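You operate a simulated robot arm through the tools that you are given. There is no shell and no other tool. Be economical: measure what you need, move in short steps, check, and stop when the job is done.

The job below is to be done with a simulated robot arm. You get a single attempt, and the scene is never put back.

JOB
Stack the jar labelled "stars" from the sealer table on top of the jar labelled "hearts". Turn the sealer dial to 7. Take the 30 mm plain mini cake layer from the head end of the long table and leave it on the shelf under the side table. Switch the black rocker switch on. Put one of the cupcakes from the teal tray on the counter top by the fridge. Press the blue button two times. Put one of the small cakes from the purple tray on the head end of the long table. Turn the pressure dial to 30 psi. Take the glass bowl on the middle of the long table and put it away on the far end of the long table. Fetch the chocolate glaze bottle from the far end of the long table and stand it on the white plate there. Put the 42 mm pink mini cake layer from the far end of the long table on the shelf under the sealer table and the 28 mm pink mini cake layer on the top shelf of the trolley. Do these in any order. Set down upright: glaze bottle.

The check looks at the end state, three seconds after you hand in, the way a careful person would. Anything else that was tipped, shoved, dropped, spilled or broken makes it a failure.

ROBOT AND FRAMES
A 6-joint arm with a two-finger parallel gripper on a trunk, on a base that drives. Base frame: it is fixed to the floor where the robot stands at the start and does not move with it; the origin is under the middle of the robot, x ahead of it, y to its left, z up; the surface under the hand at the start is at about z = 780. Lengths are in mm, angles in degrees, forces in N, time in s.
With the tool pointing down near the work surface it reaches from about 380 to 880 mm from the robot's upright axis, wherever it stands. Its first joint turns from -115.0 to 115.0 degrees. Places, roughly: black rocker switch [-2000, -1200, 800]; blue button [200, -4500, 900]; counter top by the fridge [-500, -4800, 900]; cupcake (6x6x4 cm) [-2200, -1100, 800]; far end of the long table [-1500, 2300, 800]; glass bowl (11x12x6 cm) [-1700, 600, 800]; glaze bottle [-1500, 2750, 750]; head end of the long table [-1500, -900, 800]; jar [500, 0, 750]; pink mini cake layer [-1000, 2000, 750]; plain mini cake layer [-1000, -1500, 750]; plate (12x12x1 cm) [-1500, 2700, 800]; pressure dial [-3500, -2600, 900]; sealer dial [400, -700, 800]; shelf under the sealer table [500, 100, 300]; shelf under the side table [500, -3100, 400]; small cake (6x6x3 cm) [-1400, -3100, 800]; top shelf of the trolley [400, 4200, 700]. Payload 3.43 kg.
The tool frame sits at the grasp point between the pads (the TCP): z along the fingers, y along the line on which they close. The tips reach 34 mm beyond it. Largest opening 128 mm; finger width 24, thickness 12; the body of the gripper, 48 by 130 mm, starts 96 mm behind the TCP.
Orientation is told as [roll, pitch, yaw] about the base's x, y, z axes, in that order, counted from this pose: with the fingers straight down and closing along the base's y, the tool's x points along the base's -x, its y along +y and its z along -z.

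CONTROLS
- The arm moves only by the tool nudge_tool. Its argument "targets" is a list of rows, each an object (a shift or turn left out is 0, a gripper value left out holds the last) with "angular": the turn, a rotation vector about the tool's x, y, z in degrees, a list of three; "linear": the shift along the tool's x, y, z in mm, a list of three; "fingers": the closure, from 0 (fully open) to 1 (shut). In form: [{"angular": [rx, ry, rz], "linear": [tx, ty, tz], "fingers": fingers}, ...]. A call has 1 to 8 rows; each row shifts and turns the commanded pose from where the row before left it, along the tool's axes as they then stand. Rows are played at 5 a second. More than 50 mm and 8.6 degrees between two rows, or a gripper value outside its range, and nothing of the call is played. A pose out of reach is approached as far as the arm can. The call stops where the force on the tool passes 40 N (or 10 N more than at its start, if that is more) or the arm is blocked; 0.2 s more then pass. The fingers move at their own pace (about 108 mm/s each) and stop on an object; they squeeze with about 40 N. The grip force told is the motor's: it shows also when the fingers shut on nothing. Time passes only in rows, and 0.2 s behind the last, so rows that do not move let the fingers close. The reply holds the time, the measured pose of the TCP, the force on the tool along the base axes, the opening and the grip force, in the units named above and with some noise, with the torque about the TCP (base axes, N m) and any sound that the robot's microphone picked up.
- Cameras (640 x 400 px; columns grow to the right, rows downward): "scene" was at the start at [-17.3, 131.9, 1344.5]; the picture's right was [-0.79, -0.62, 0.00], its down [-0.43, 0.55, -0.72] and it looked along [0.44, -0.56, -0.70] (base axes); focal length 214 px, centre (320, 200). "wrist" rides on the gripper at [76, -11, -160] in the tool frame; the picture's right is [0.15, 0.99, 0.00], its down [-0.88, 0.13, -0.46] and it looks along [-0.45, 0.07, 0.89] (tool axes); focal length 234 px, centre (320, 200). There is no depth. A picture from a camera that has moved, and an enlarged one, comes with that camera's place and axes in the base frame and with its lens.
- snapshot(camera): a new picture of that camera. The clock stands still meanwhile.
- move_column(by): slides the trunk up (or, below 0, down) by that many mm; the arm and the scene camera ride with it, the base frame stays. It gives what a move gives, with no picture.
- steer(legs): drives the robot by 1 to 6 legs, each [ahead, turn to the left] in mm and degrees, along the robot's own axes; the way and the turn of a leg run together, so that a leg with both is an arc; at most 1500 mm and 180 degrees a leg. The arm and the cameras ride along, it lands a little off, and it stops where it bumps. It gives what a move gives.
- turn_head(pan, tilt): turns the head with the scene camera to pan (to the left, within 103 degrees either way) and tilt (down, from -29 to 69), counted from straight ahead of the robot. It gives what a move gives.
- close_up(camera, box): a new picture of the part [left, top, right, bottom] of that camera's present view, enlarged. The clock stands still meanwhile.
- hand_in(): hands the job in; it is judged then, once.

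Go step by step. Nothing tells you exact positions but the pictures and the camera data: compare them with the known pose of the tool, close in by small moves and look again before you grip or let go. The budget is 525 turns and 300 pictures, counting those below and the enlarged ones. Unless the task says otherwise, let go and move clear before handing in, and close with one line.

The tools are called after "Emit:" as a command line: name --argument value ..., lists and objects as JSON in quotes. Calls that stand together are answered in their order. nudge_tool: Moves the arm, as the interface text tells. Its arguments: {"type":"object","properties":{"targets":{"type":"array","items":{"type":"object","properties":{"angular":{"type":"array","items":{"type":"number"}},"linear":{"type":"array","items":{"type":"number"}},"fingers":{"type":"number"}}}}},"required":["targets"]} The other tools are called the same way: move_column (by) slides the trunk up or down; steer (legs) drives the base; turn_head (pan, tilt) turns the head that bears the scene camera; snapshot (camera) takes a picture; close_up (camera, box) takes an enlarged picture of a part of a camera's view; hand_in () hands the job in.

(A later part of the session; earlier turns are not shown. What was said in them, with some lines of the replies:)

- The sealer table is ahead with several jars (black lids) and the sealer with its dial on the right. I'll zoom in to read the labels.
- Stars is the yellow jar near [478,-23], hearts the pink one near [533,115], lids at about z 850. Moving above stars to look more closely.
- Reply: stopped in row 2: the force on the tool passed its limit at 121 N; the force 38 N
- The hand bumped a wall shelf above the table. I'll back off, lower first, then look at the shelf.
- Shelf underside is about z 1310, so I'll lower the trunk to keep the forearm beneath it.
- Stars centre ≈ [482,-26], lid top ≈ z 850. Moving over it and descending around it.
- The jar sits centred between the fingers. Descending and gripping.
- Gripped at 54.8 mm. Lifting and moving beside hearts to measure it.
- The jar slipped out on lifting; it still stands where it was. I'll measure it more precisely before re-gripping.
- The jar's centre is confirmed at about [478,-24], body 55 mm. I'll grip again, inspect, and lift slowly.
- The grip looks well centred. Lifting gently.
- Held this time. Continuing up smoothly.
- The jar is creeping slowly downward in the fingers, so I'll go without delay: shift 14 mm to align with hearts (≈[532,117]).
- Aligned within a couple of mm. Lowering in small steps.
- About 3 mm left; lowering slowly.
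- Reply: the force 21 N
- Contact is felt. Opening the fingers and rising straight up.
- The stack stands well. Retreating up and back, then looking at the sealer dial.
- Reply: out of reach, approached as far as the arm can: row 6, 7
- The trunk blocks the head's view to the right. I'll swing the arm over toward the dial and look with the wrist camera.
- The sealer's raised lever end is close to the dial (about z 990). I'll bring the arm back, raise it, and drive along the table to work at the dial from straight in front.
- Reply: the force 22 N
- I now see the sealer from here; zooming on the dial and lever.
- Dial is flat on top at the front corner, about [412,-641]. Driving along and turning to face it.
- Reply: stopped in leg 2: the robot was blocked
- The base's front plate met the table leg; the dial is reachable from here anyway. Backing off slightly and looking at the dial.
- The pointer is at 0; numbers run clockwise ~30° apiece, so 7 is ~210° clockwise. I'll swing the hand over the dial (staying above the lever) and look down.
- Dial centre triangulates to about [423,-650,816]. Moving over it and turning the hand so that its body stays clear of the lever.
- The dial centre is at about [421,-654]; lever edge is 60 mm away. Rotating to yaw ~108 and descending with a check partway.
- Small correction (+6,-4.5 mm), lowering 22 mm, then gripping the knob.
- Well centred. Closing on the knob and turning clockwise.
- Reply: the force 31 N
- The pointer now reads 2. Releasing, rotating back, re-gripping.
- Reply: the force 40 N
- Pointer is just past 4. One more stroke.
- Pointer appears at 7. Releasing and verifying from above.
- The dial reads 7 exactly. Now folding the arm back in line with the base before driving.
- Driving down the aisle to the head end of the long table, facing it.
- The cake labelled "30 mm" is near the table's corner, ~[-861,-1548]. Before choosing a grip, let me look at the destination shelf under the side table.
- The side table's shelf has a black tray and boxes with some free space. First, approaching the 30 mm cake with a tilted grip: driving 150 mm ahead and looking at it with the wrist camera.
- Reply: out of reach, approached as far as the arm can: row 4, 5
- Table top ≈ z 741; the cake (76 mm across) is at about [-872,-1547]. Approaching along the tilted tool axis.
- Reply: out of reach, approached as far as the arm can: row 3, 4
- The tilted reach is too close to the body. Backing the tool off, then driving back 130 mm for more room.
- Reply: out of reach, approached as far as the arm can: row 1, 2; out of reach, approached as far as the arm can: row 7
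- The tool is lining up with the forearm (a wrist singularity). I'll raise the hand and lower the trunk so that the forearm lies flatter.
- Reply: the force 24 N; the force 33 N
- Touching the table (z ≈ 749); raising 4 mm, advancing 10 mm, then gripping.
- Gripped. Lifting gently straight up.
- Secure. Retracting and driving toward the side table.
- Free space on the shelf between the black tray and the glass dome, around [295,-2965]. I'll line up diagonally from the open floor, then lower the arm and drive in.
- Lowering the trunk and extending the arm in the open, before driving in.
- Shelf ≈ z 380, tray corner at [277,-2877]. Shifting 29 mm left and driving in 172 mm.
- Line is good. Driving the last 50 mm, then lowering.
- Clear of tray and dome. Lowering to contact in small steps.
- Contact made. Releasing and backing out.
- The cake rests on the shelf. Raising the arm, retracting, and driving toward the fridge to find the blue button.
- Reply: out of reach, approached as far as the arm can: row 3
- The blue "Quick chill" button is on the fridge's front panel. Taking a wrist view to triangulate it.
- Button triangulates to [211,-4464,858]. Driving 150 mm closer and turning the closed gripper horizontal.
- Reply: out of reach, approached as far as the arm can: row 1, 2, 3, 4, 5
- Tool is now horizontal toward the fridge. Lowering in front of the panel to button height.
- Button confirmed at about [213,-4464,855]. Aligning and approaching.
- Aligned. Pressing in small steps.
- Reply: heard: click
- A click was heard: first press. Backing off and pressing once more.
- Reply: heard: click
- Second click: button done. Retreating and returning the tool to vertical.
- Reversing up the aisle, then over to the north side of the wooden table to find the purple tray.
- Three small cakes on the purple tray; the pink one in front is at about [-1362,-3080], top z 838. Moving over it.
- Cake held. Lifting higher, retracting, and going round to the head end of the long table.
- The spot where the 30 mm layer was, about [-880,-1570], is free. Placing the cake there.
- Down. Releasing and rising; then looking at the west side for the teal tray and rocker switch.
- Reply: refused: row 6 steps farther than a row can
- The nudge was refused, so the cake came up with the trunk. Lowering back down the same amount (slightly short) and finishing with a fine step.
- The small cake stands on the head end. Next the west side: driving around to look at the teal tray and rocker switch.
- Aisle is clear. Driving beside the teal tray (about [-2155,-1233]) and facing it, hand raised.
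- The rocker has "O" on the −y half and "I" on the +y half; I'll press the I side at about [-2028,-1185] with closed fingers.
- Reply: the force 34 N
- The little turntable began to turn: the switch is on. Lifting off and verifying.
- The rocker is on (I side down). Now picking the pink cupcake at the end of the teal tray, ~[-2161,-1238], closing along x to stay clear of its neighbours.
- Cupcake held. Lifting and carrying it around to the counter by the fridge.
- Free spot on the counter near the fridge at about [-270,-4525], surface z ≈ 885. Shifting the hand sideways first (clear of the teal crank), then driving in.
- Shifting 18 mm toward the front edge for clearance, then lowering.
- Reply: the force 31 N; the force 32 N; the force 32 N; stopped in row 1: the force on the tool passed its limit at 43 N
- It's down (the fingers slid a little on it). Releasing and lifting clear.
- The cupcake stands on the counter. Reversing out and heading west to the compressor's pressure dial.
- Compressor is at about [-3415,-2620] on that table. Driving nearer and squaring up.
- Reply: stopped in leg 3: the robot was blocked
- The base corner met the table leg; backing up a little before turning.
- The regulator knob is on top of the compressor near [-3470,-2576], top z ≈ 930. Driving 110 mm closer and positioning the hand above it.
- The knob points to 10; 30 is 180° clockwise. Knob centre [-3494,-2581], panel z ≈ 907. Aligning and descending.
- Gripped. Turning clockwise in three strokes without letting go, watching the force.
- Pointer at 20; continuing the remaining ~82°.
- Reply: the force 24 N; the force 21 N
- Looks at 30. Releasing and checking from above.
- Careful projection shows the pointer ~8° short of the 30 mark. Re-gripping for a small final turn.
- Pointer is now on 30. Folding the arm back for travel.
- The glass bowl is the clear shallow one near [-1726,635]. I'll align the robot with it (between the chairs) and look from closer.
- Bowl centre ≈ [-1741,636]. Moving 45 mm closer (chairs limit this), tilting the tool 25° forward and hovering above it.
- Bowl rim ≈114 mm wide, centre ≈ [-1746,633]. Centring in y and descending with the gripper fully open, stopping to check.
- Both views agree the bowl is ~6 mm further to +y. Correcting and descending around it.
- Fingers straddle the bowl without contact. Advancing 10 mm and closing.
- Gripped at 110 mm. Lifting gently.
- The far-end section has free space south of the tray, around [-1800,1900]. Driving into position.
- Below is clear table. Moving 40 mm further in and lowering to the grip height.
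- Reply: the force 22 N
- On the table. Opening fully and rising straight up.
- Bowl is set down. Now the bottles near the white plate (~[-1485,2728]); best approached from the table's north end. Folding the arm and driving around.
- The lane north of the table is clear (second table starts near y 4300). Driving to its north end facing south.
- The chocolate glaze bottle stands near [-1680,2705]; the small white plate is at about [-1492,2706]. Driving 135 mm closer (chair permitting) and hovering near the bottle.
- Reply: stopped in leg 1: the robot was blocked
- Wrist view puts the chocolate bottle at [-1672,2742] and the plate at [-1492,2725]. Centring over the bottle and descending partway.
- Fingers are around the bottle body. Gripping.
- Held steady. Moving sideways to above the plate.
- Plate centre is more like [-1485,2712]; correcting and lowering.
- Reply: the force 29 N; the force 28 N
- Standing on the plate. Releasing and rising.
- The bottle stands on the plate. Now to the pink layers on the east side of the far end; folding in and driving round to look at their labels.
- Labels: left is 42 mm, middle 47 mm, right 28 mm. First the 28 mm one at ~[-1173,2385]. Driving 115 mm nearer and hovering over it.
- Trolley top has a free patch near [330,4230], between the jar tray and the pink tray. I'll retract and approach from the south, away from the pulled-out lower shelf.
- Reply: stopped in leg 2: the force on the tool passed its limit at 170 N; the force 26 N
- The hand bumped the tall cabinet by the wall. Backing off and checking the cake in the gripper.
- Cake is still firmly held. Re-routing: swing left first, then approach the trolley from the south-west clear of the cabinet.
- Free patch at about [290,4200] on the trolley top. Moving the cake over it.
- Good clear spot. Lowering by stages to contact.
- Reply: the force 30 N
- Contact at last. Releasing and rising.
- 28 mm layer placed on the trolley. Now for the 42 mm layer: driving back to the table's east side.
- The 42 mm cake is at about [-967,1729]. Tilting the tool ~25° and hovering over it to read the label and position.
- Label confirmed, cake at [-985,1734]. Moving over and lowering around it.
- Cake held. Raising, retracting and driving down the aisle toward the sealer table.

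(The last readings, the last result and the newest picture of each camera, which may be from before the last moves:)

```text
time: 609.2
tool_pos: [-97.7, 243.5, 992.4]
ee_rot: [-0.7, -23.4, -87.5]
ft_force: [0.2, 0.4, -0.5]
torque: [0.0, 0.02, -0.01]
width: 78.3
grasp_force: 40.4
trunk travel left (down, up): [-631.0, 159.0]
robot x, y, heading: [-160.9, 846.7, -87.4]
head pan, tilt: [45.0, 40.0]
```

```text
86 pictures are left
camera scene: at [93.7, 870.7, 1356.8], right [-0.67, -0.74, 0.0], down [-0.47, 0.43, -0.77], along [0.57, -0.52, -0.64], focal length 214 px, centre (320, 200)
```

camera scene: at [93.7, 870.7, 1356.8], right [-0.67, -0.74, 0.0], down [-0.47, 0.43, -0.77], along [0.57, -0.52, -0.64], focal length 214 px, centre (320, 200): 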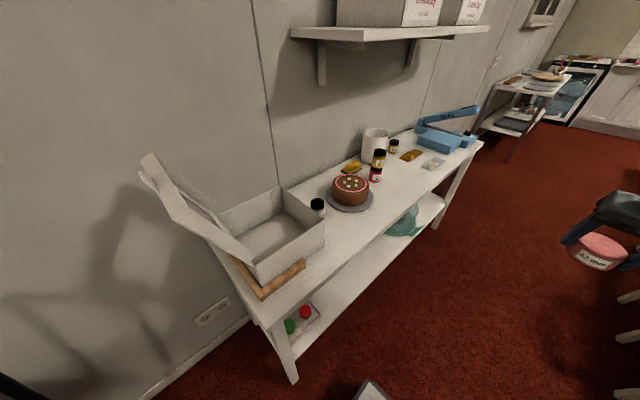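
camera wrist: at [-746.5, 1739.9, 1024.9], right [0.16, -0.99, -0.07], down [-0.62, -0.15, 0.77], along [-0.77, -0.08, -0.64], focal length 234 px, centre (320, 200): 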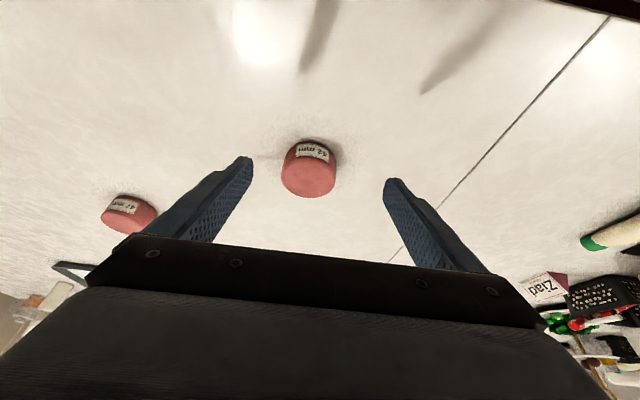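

Stack of jars still stands. The shelf's middle (around [400,265]) is free between the coloured tray and the teal dome. I'll turn part-way, lower the trunk in open space, then extend and swing the cake in under the table top.

Emit:
steer --legs '[[0, 25]]'

Emit:
move_column --by -560

Emit:
turn_head --pan 15 --tilt 20

Emit:
snapshot --camera "scene"

Emit:
snapshot --camera "wrist"

```text
time: 610.9
tool_pos: [149.5, 325.6, 991.9]
ee_rot: [-0.6, -23.3, -62.8]
ft_force: [0.0, 0.0, 0.2]
torque: [0.02, 0.01, 0.0]
width: 78.6
grasp_force: 39.4
trunk travel left (down, up): [-631.0, 159.0]
robot x, y, heading: [-162.1, 846.5, -62.5]
head pan, tilt: [45.0, 40.0]
```

```text
refused: -560 is not a number from -400 to 400
```

```text
time: 611.8
tool_pos: [149.2, 325.8, 991.1]
ee_rot: [-0.5, -23.3, -62.8]
ft_force: [-0.5, -0.2, 1.0]
torque: [0.01, -0.01, 0.05]
width: 78.4
grasp_force: 39.9
trunk travel left (down, up): [-631.0, 159.0]
robot x, y, heading: [-159.5, 849.2, -62.5]
head pan, tilt: [15.0, 20.0]
```

```text
85 pictures are left
camera scene: at [43.3, 932.0, 1388.1], right [-0.74, -0.67, 0.0], down [-0.23, 0.25, -0.94], along [0.63, -0.69, -0.34], focal length 214 px, centre (320, 200)
```

scene: 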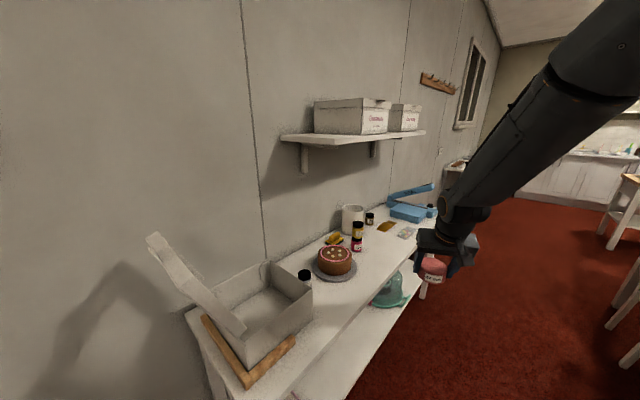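

```text
84 pictures are left
camera wrist: at [79.9, 439.5, 1109.8], right [0.82, 0.57, -0.07], down [0.41, -0.5, 0.77], along [0.4, -0.66, -0.64], focal length 234 px, centre (320, 200)
```

wrist: 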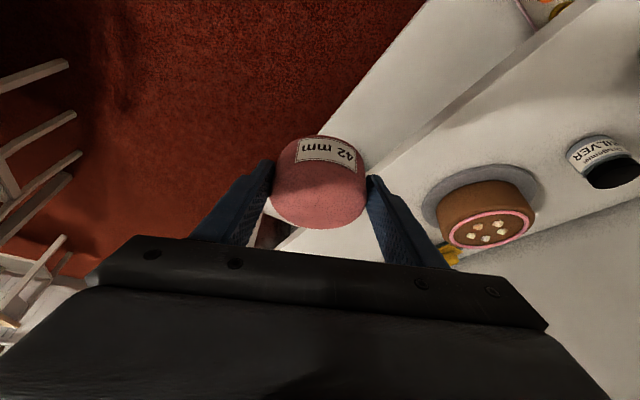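

Emit:
move_column --by -400

Emit:
move_column --by -160

Emit:
snapshot --camera "scene"

Emit:
snapshot --camera "wrist"

```text
time: 615.6
tool_pos: [148.9, 325.3, 592.0]
ee_rot: [-0.6, -23.4, -62.8]
ft_force: [0.3, -0.1, -0.5]
torque: [0.02, 0.03, 0.0]
width: 78.1
grasp_force: 39.9
trunk travel left (down, up): [-231.0, 559.0]
robot x, y, heading: [-161.0, 845.5, -62.4]
head pan, tilt: [15.0, 20.0]
```

```text
time: 617.5
tool_pos: [147.9, 324.6, 433.1]
ee_rot: [-0.7, -23.4, -62.8]
ft_force: [0.1, 0.0, -0.9]
torque: [0.0, -0.03, 0.01]
width: 78.4
grasp_force: 40.1
trunk travel left (down, up): [-71.0, 719.0]
robot x, y, heading: [-161.6, 847.8, -62.7]
head pan, tilt: [15.0, 20.0]
```

```text
83 pictures are left
camera scene: at [114.9, 793.6, 828.2], right [-0.74, -0.67, 0.0], down [-0.23, 0.25, -0.94], along [0.63, -0.69, -0.34], focal length 214 px, centre (320, 200)
```

scene: 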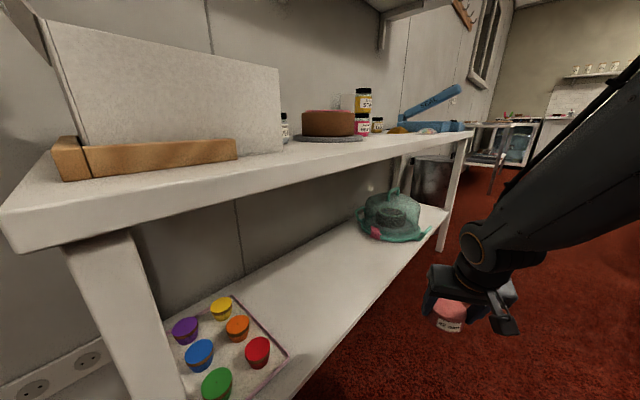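

```text
82 pictures are left
camera wrist: at [79.8, 439.5, 549.8], right [0.82, 0.57, -0.07], down [0.41, -0.5, 0.77], along [0.4, -0.66, -0.64], focal length 234 px, centre (320, 200)
```

wrist: 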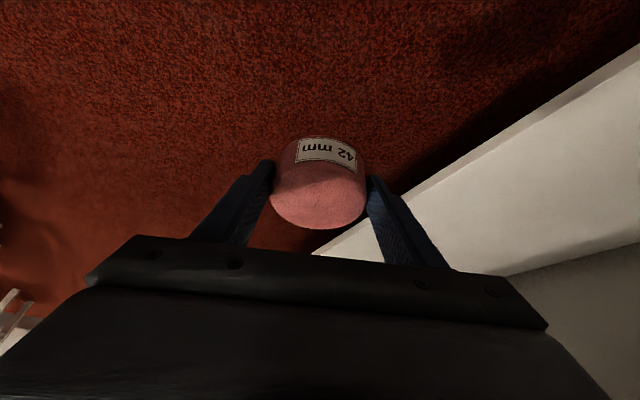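

Good view of the shelf. Lowering another 60 mm, then extending 170 mm in the open.

Emit:
move_column --by -60

Emit:
nudge_tool --targets '[{"linear": [-10, 0, 4.3]}, {"linear": [-20, 0, 8.6]}, {"linear": [-26, 0, 11.2]}, {"linear": [-26, 0, 11.2]}, {"linear": [-26, 0, 11.2]}, {"linear": [-24, 0, 10.4]}, {"linear": [-16, 0, 7]}, {"linear": [-8, 0, 3.5]}]'

Emit:
snapshot --camera "scene"

```text
time: 618.5
tool_pos: [151.8, 321.0, 372.4]
ee_rot: [-0.6, -23.2, -62.8]
ft_force: [0.2, 0.1, -0.7]
torque: [0.02, 0.0, 0.02]
width: 78.4
grasp_force: 39.7
trunk travel left (down, up): [-11.0, 779.0]
robot x, y, heading: [-161.3, 848.3, -62.5]
head pan, tilt: [15.0, 20.0]
```

```text
time: 620.3
tool_pos: [229.5, 169.2, 371.8]
ee_rot: [-0.5, -23.2, -62.8]
ft_force: [-0.7, -0.5, -0.7]
torque: [0.0, -0.02, 0.01]
width: 78.4
grasp_force: 40.1
trunk travel left (down, up): [-11.0, 779.0]
robot x, y, heading: [-161.3, 842.3, -62.5]
head pan, tilt: [15.0, 20.0]
```

```text
81 pictures are left
camera scene: at [122.6, 778.7, 768.1], right [-0.74, -0.67, 0.0], down [-0.23, 0.25, -0.94], along [0.63, -0.69, -0.34], focal length 214 px, centre (320, 200)
```

scene: 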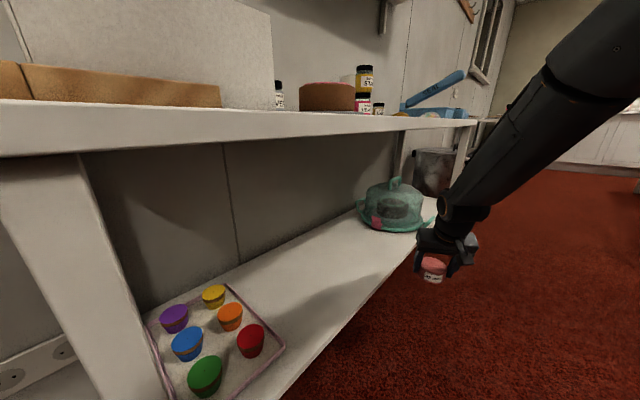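

Now swinging the cake in over the shelf, under the table top.

Emit:
nudge_tool --targets '[{"linear": [1, 12, -0.4], "angular": [-0.4, 0, -0.95]}, {"linear": [0.5, 22, 0], "angular": [-0.83, 0, -1.93]}, {"linear": [0, 26, 0], "angular": [-0.83, 0, -1.93]}, {"linear": [-1, 26, 0.5], "angular": [-0.83, 0, -1.93]}, {"linear": [-2, 26, 1], "angular": [-0.83, 0, -1.93]}, {"linear": [-3, 26, 1.3], "angular": [-0.83, 0, -1.93]}]'

Emit:
snapshot --camera "scene"

Emit:
snapshot --camera "wrist"

```text
time: 621.7
tool_pos: [350.1, 238.8, 369.5]
ee_rot: [-0.6, -23.1, -51.4]
ft_force: [-0.7, 0.0, 0.0]
torque: [0.05, -0.02, -0.01]
width: 78.2
grasp_force: 39.9
trunk travel left (down, up): [-11.0, 779.0]
robot x, y, heading: [-160.0, 848.5, -62.8]
head pan, tilt: [15.0, 20.0]
```

```text
80 pictures are left
camera scene: at [122.6, 778.7, 768.1], right [-0.74, -0.67, 0.0], down [-0.23, 0.25, -0.94], along [0.63, -0.69, -0.34], focal length 214 px, centre (320, 200)
```

scene: 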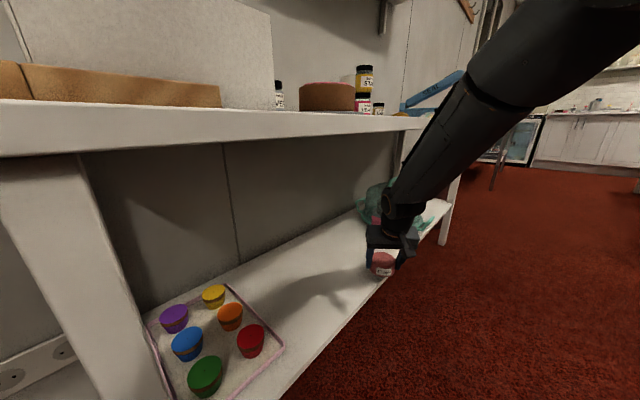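

```text
79 pictures are left
camera wrist: at [260.4, 335.8, 488.1], right [0.69, 0.72, -0.07], down [0.5, -0.41, 0.76], along [0.52, -0.56, -0.64], focal length 234 px, centre (320, 200)
```

wrist: 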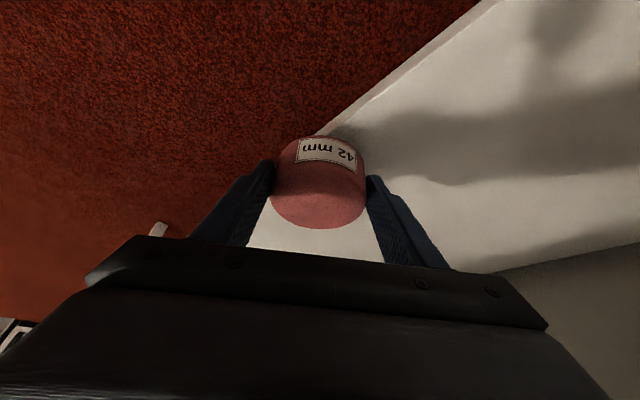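

Emit:
nudge_tool --targets '[{"linear": [-2, 24, 0.8], "angular": [-0.6, 0, -1.4]}, {"linear": [-2, 24, 0.8], "angular": [-0.6, 0, -1.4]}, {"linear": [-3, 18, 1.3], "angular": [-0.6, 0, -1.4]}, {"linear": [0, 4, 0]}]'

Emit:
snapshot --camera "wrist"

Emit:
close_up --camera "scene" --box '[280, 160, 480, 310]'

```text
time: 622.7
tool_pos: [407.5, 276.4, 369.8]
ee_rot: [-0.5, -23.0, -46.6]
ft_force: [0.2, 0.6, -1.1]
torque: [0.02, 0.02, 0.01]
width: 78.3
grasp_force: 40.2
trunk travel left (down, up): [-11.0, 779.0]
robot x, y, heading: [-160.1, 849.1, -62.6]
head pan, tilt: [15.0, 20.0]
```

```text
78 pictures are left
camera wrist: at [309.8, 366.3, 488.6], right [0.63, 0.77, -0.07], down [0.53, -0.37, 0.76], along [0.57, -0.52, -0.64], focal length 234 px, centre (320, 200)
```

wrist: 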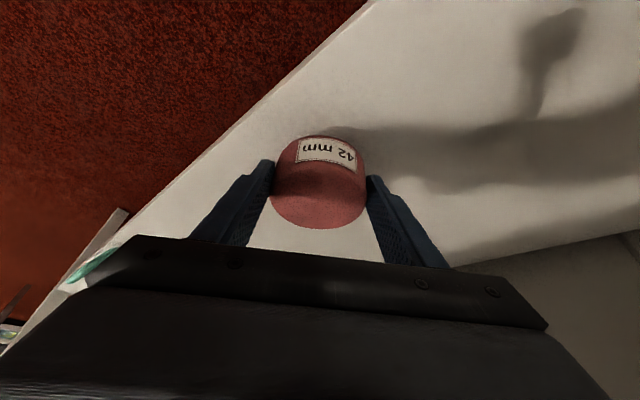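

```text
2.67 times, centred on (380, 235) of scene
camera zoom: at [122.6, 778.7, 768.1], right [-0.74, -0.67, 0.0], down [-0.23, 0.25, -0.94], along [0.63, -0.69, -0.34], focal length 572 px, centre (160, 107)
```

zoom: 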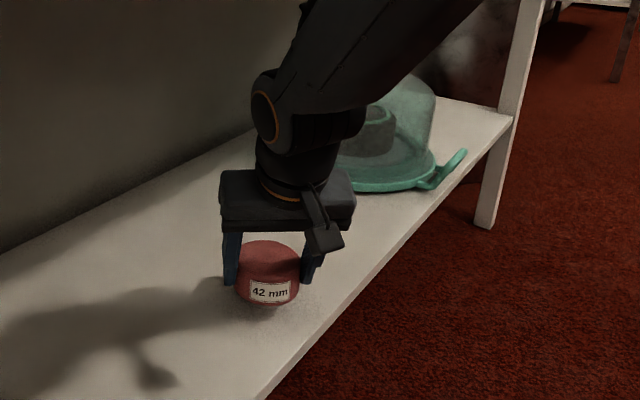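

Well over the shelf. Lowering to contact.

Emit:
nudge_tool --targets '[{"linear": [2, 0, 4.6]}, {"linear": [3, 0, 7]}, {"linear": [3, 0, 7]}]'

Emit:
nudge_tool --targets '[{"linear": [1.6, 0, 3.7]}, {"linear": [1.6, 0, 3.7]}]'

Emit:
nudge_tool --targets '[{"linear": [1.2, 0, 2.8]}, {"linear": [1.2, 0, 2.8]}]'

Emit:
nudge_tool --targets '[{"linear": [1.2, 0, 2.8]}, {"linear": [1.2, 0, 2.8]}]'

```text
time: 623.5
tool_pos: [409.0, 277.2, 350.0]
ee_rot: [-0.6, -23.0, -46.7]
ft_force: [-0.3, -0.8, -1.1]
torque: [0.01, 0.04, 0.0]
width: 78.1
grasp_force: 40.2
trunk travel left (down, up): [-11.0, 779.0]
robot x, y, heading: [-160.2, 847.5, -62.6]
head pan, tilt: [15.0, 20.0]
```

```text
time: 624.1
tool_pos: [409.3, 276.1, 343.2]
ee_rot: [-0.6, -23.2, -46.8]
ft_force: [-5.4, 4.3, 17.1]
torque: [0.1, -0.5, 0.15]
width: 78.3
grasp_force: 39.6
trunk travel left (down, up): [-11.0, 779.0]
robot x, y, heading: [-159.2, 847.7, -62.5]
head pan, tilt: [15.0, 20.0]
```

```text
time: 624.7
tool_pos: [408.9, 276.3, 338.3]
ee_rot: [-0.6, -23.4, -46.6]
ft_force: [2.3, -0.3, 32.4]
torque: [0.17, -0.83, 0.09]
width: 78.6
grasp_force: 39.8
trunk travel left (down, up): [-11.0, 779.0]
robot x, y, heading: [-159.6, 845.2, -62.5]
head pan, tilt: [15.0, 20.0]
```

```text
time: 625.1
tool_pos: [409.8, 274.7, 336.1]
ee_rot: [-0.5, -23.5, -46.7]
ft_force: [-2.1, 1.7, 13.9]
torque: [0.27, -0.33, 0.11]
width: 78.5
grasp_force: 39.4
trunk travel left (down, up): [-11.0, 779.0]
robot x, y, heading: [-160.0, 847.6, -62.7]
head pan, tilt: [15.0, 20.0]
stopped in row 2: the force on the tool passed its limit at 46 N (the readings are from after the stop); the commanded pose is now the measured one
```

Contact. Releasing, rising above the cake, and swinging back out.

Emit:
nudge_tool --targets '[{"fingers": 0.3}, {"fingers": 0.2}, {"fingers": 0.2}, {"linear": [-4, 0, -9]}, {"linear": [-8, 0, -18.4]}, {"linear": [-12, 0, -27.6]}]'

Emit:
close_up --camera "scene" --box '[280, 160, 480, 310]'

```text
time: 626.5
tool_pos: [409.2, 277.1, 394.8]
ee_rot: [-0.5, -23.2, -46.7]
ft_force: [0.9, 0.5, -0.4]
torque: [-0.04, 0.03, 0.05]
width: 102.5
grasp_force: 0.1
trunk travel left (down, up): [-11.0, 779.0]
robot x, y, heading: [-161.1, 845.7, -62.5]
head pan, tilt: [15.0, 20.0]
```

```text
2.67 times, centred on (380, 235) of scene
camera zoom: at [122.7, 778.8, 768.1], right [-0.74, -0.67, 0.0], down [-0.23, 0.25, -0.94], along [0.63, -0.69, -0.34], focal length 572 px, centre (160, 107)
```

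zoom: 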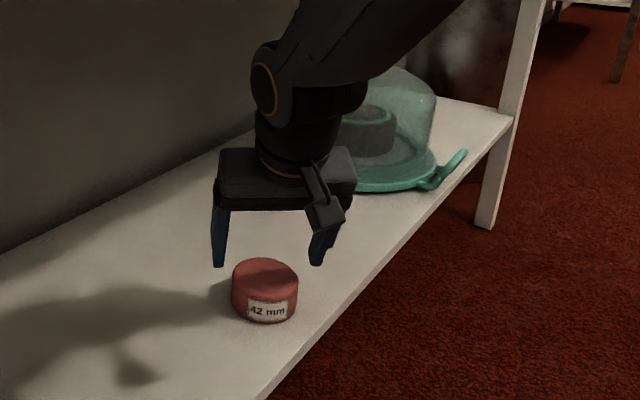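

Emit:
nudge_tool --targets '[{"linear": [3, -20, -1.3], "angular": [0.6, 0, 1.4]}, {"linear": [2, -26, -0.8], "angular": [0.6, 0, 1.4]}, {"linear": [3, -26, -1], "angular": [0.8, 0, 1.9]}, {"linear": [3, -26, -1], "angular": [0.8, 0, 1.9]}, {"linear": [3, -26, -1], "angular": [0.8, 0, 1.9]}, {"linear": [3, -26, -1], "angular": [0.8, 0, 1.9]}, {"linear": [3, -26, -1], "angular": [0.8, 0, 1.9]}, {"linear": [3, -26, -1], "angular": [0.8, 0, 1.9]}]'

Emit:
nudge_tool --targets '[{"linear": [37, -5, -16]}, {"linear": [37, -5, -16]}, {"linear": [37, -5, -16]}]'

Emit:
move_column --by 380

Emit:
snapshot --camera "scene"

```text
time: 628.3
tool_pos: [232.3, 176.9, 395.8]
ee_rot: [-0.4, -23.5, -62.2]
ft_force: [0.7, -0.1, -0.4]
torque: [0.01, 0.0, 0.01]
width: 102.4
grasp_force: 0.0
trunk travel left (down, up): [-11.0, 779.0]
robot x, y, heading: [-159.7, 844.7, -62.6]
head pan, tilt: [15.0, 20.0]
```

```text
time: 629.1
tool_pos: [164.2, 276.1, 394.4]
ee_rot: [-0.3, -23.4, -62.3]
ft_force: [0.2, 0.1, 0.5]
torque: [0.06, 0.0, -0.01]
width: 102.4
grasp_force: 0.0
trunk travel left (down, up): [-11.0, 779.0]
robot x, y, heading: [-161.1, 849.4, -62.7]
head pan, tilt: [15.0, 20.0]
```

```text
time: 632.8
tool_pos: [163.1, 276.3, 775.1]
ee_rot: [-0.2, -23.4, -62.2]
ft_force: [0.3, -0.4, 0.9]
torque: [-0.01, -0.02, 0.0]
width: 102.2
grasp_force: 0.0
trunk travel left (down, up): [-391.0, 399.0]
robot x, y, heading: [-159.8, 848.6, -62.6]
head pan, tilt: [15.0, 20.0]
```

```text
75 pictures are left
camera scene: at [73.9, 872.6, 1148.1], right [-0.74, -0.67, 0.0], down [-0.23, 0.25, -0.94], along [0.63, -0.69, -0.34], focal length 214 px, centre (320, 200)
```

scene: 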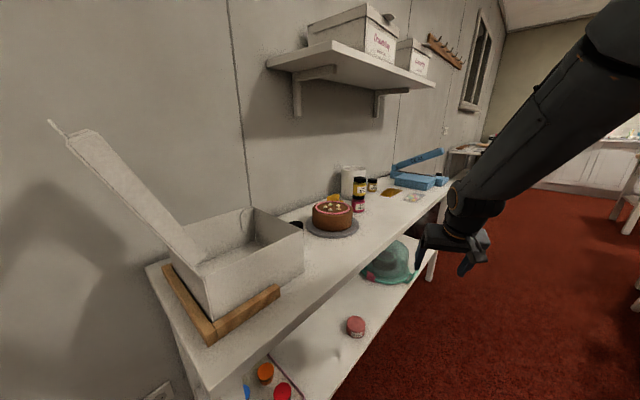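

All the listed tasks are carried out, the jar stack still stands, and the hand is clear; handing in.

Emit:
hand_in

```text
The job is handed in.
```

I finished every task on the list and handed the job in, but there were two bumps you should know about. The hand hit the tall cabinet by the east wall at about 170 N while I was carrying the 28 mm cake layer. Later the base nudged the chair at the far end of the long table and stopped. The cabinet looked undamaged and the cake stayed in the gripper, but I did not measure whether the cabinet or the chair had shifted.
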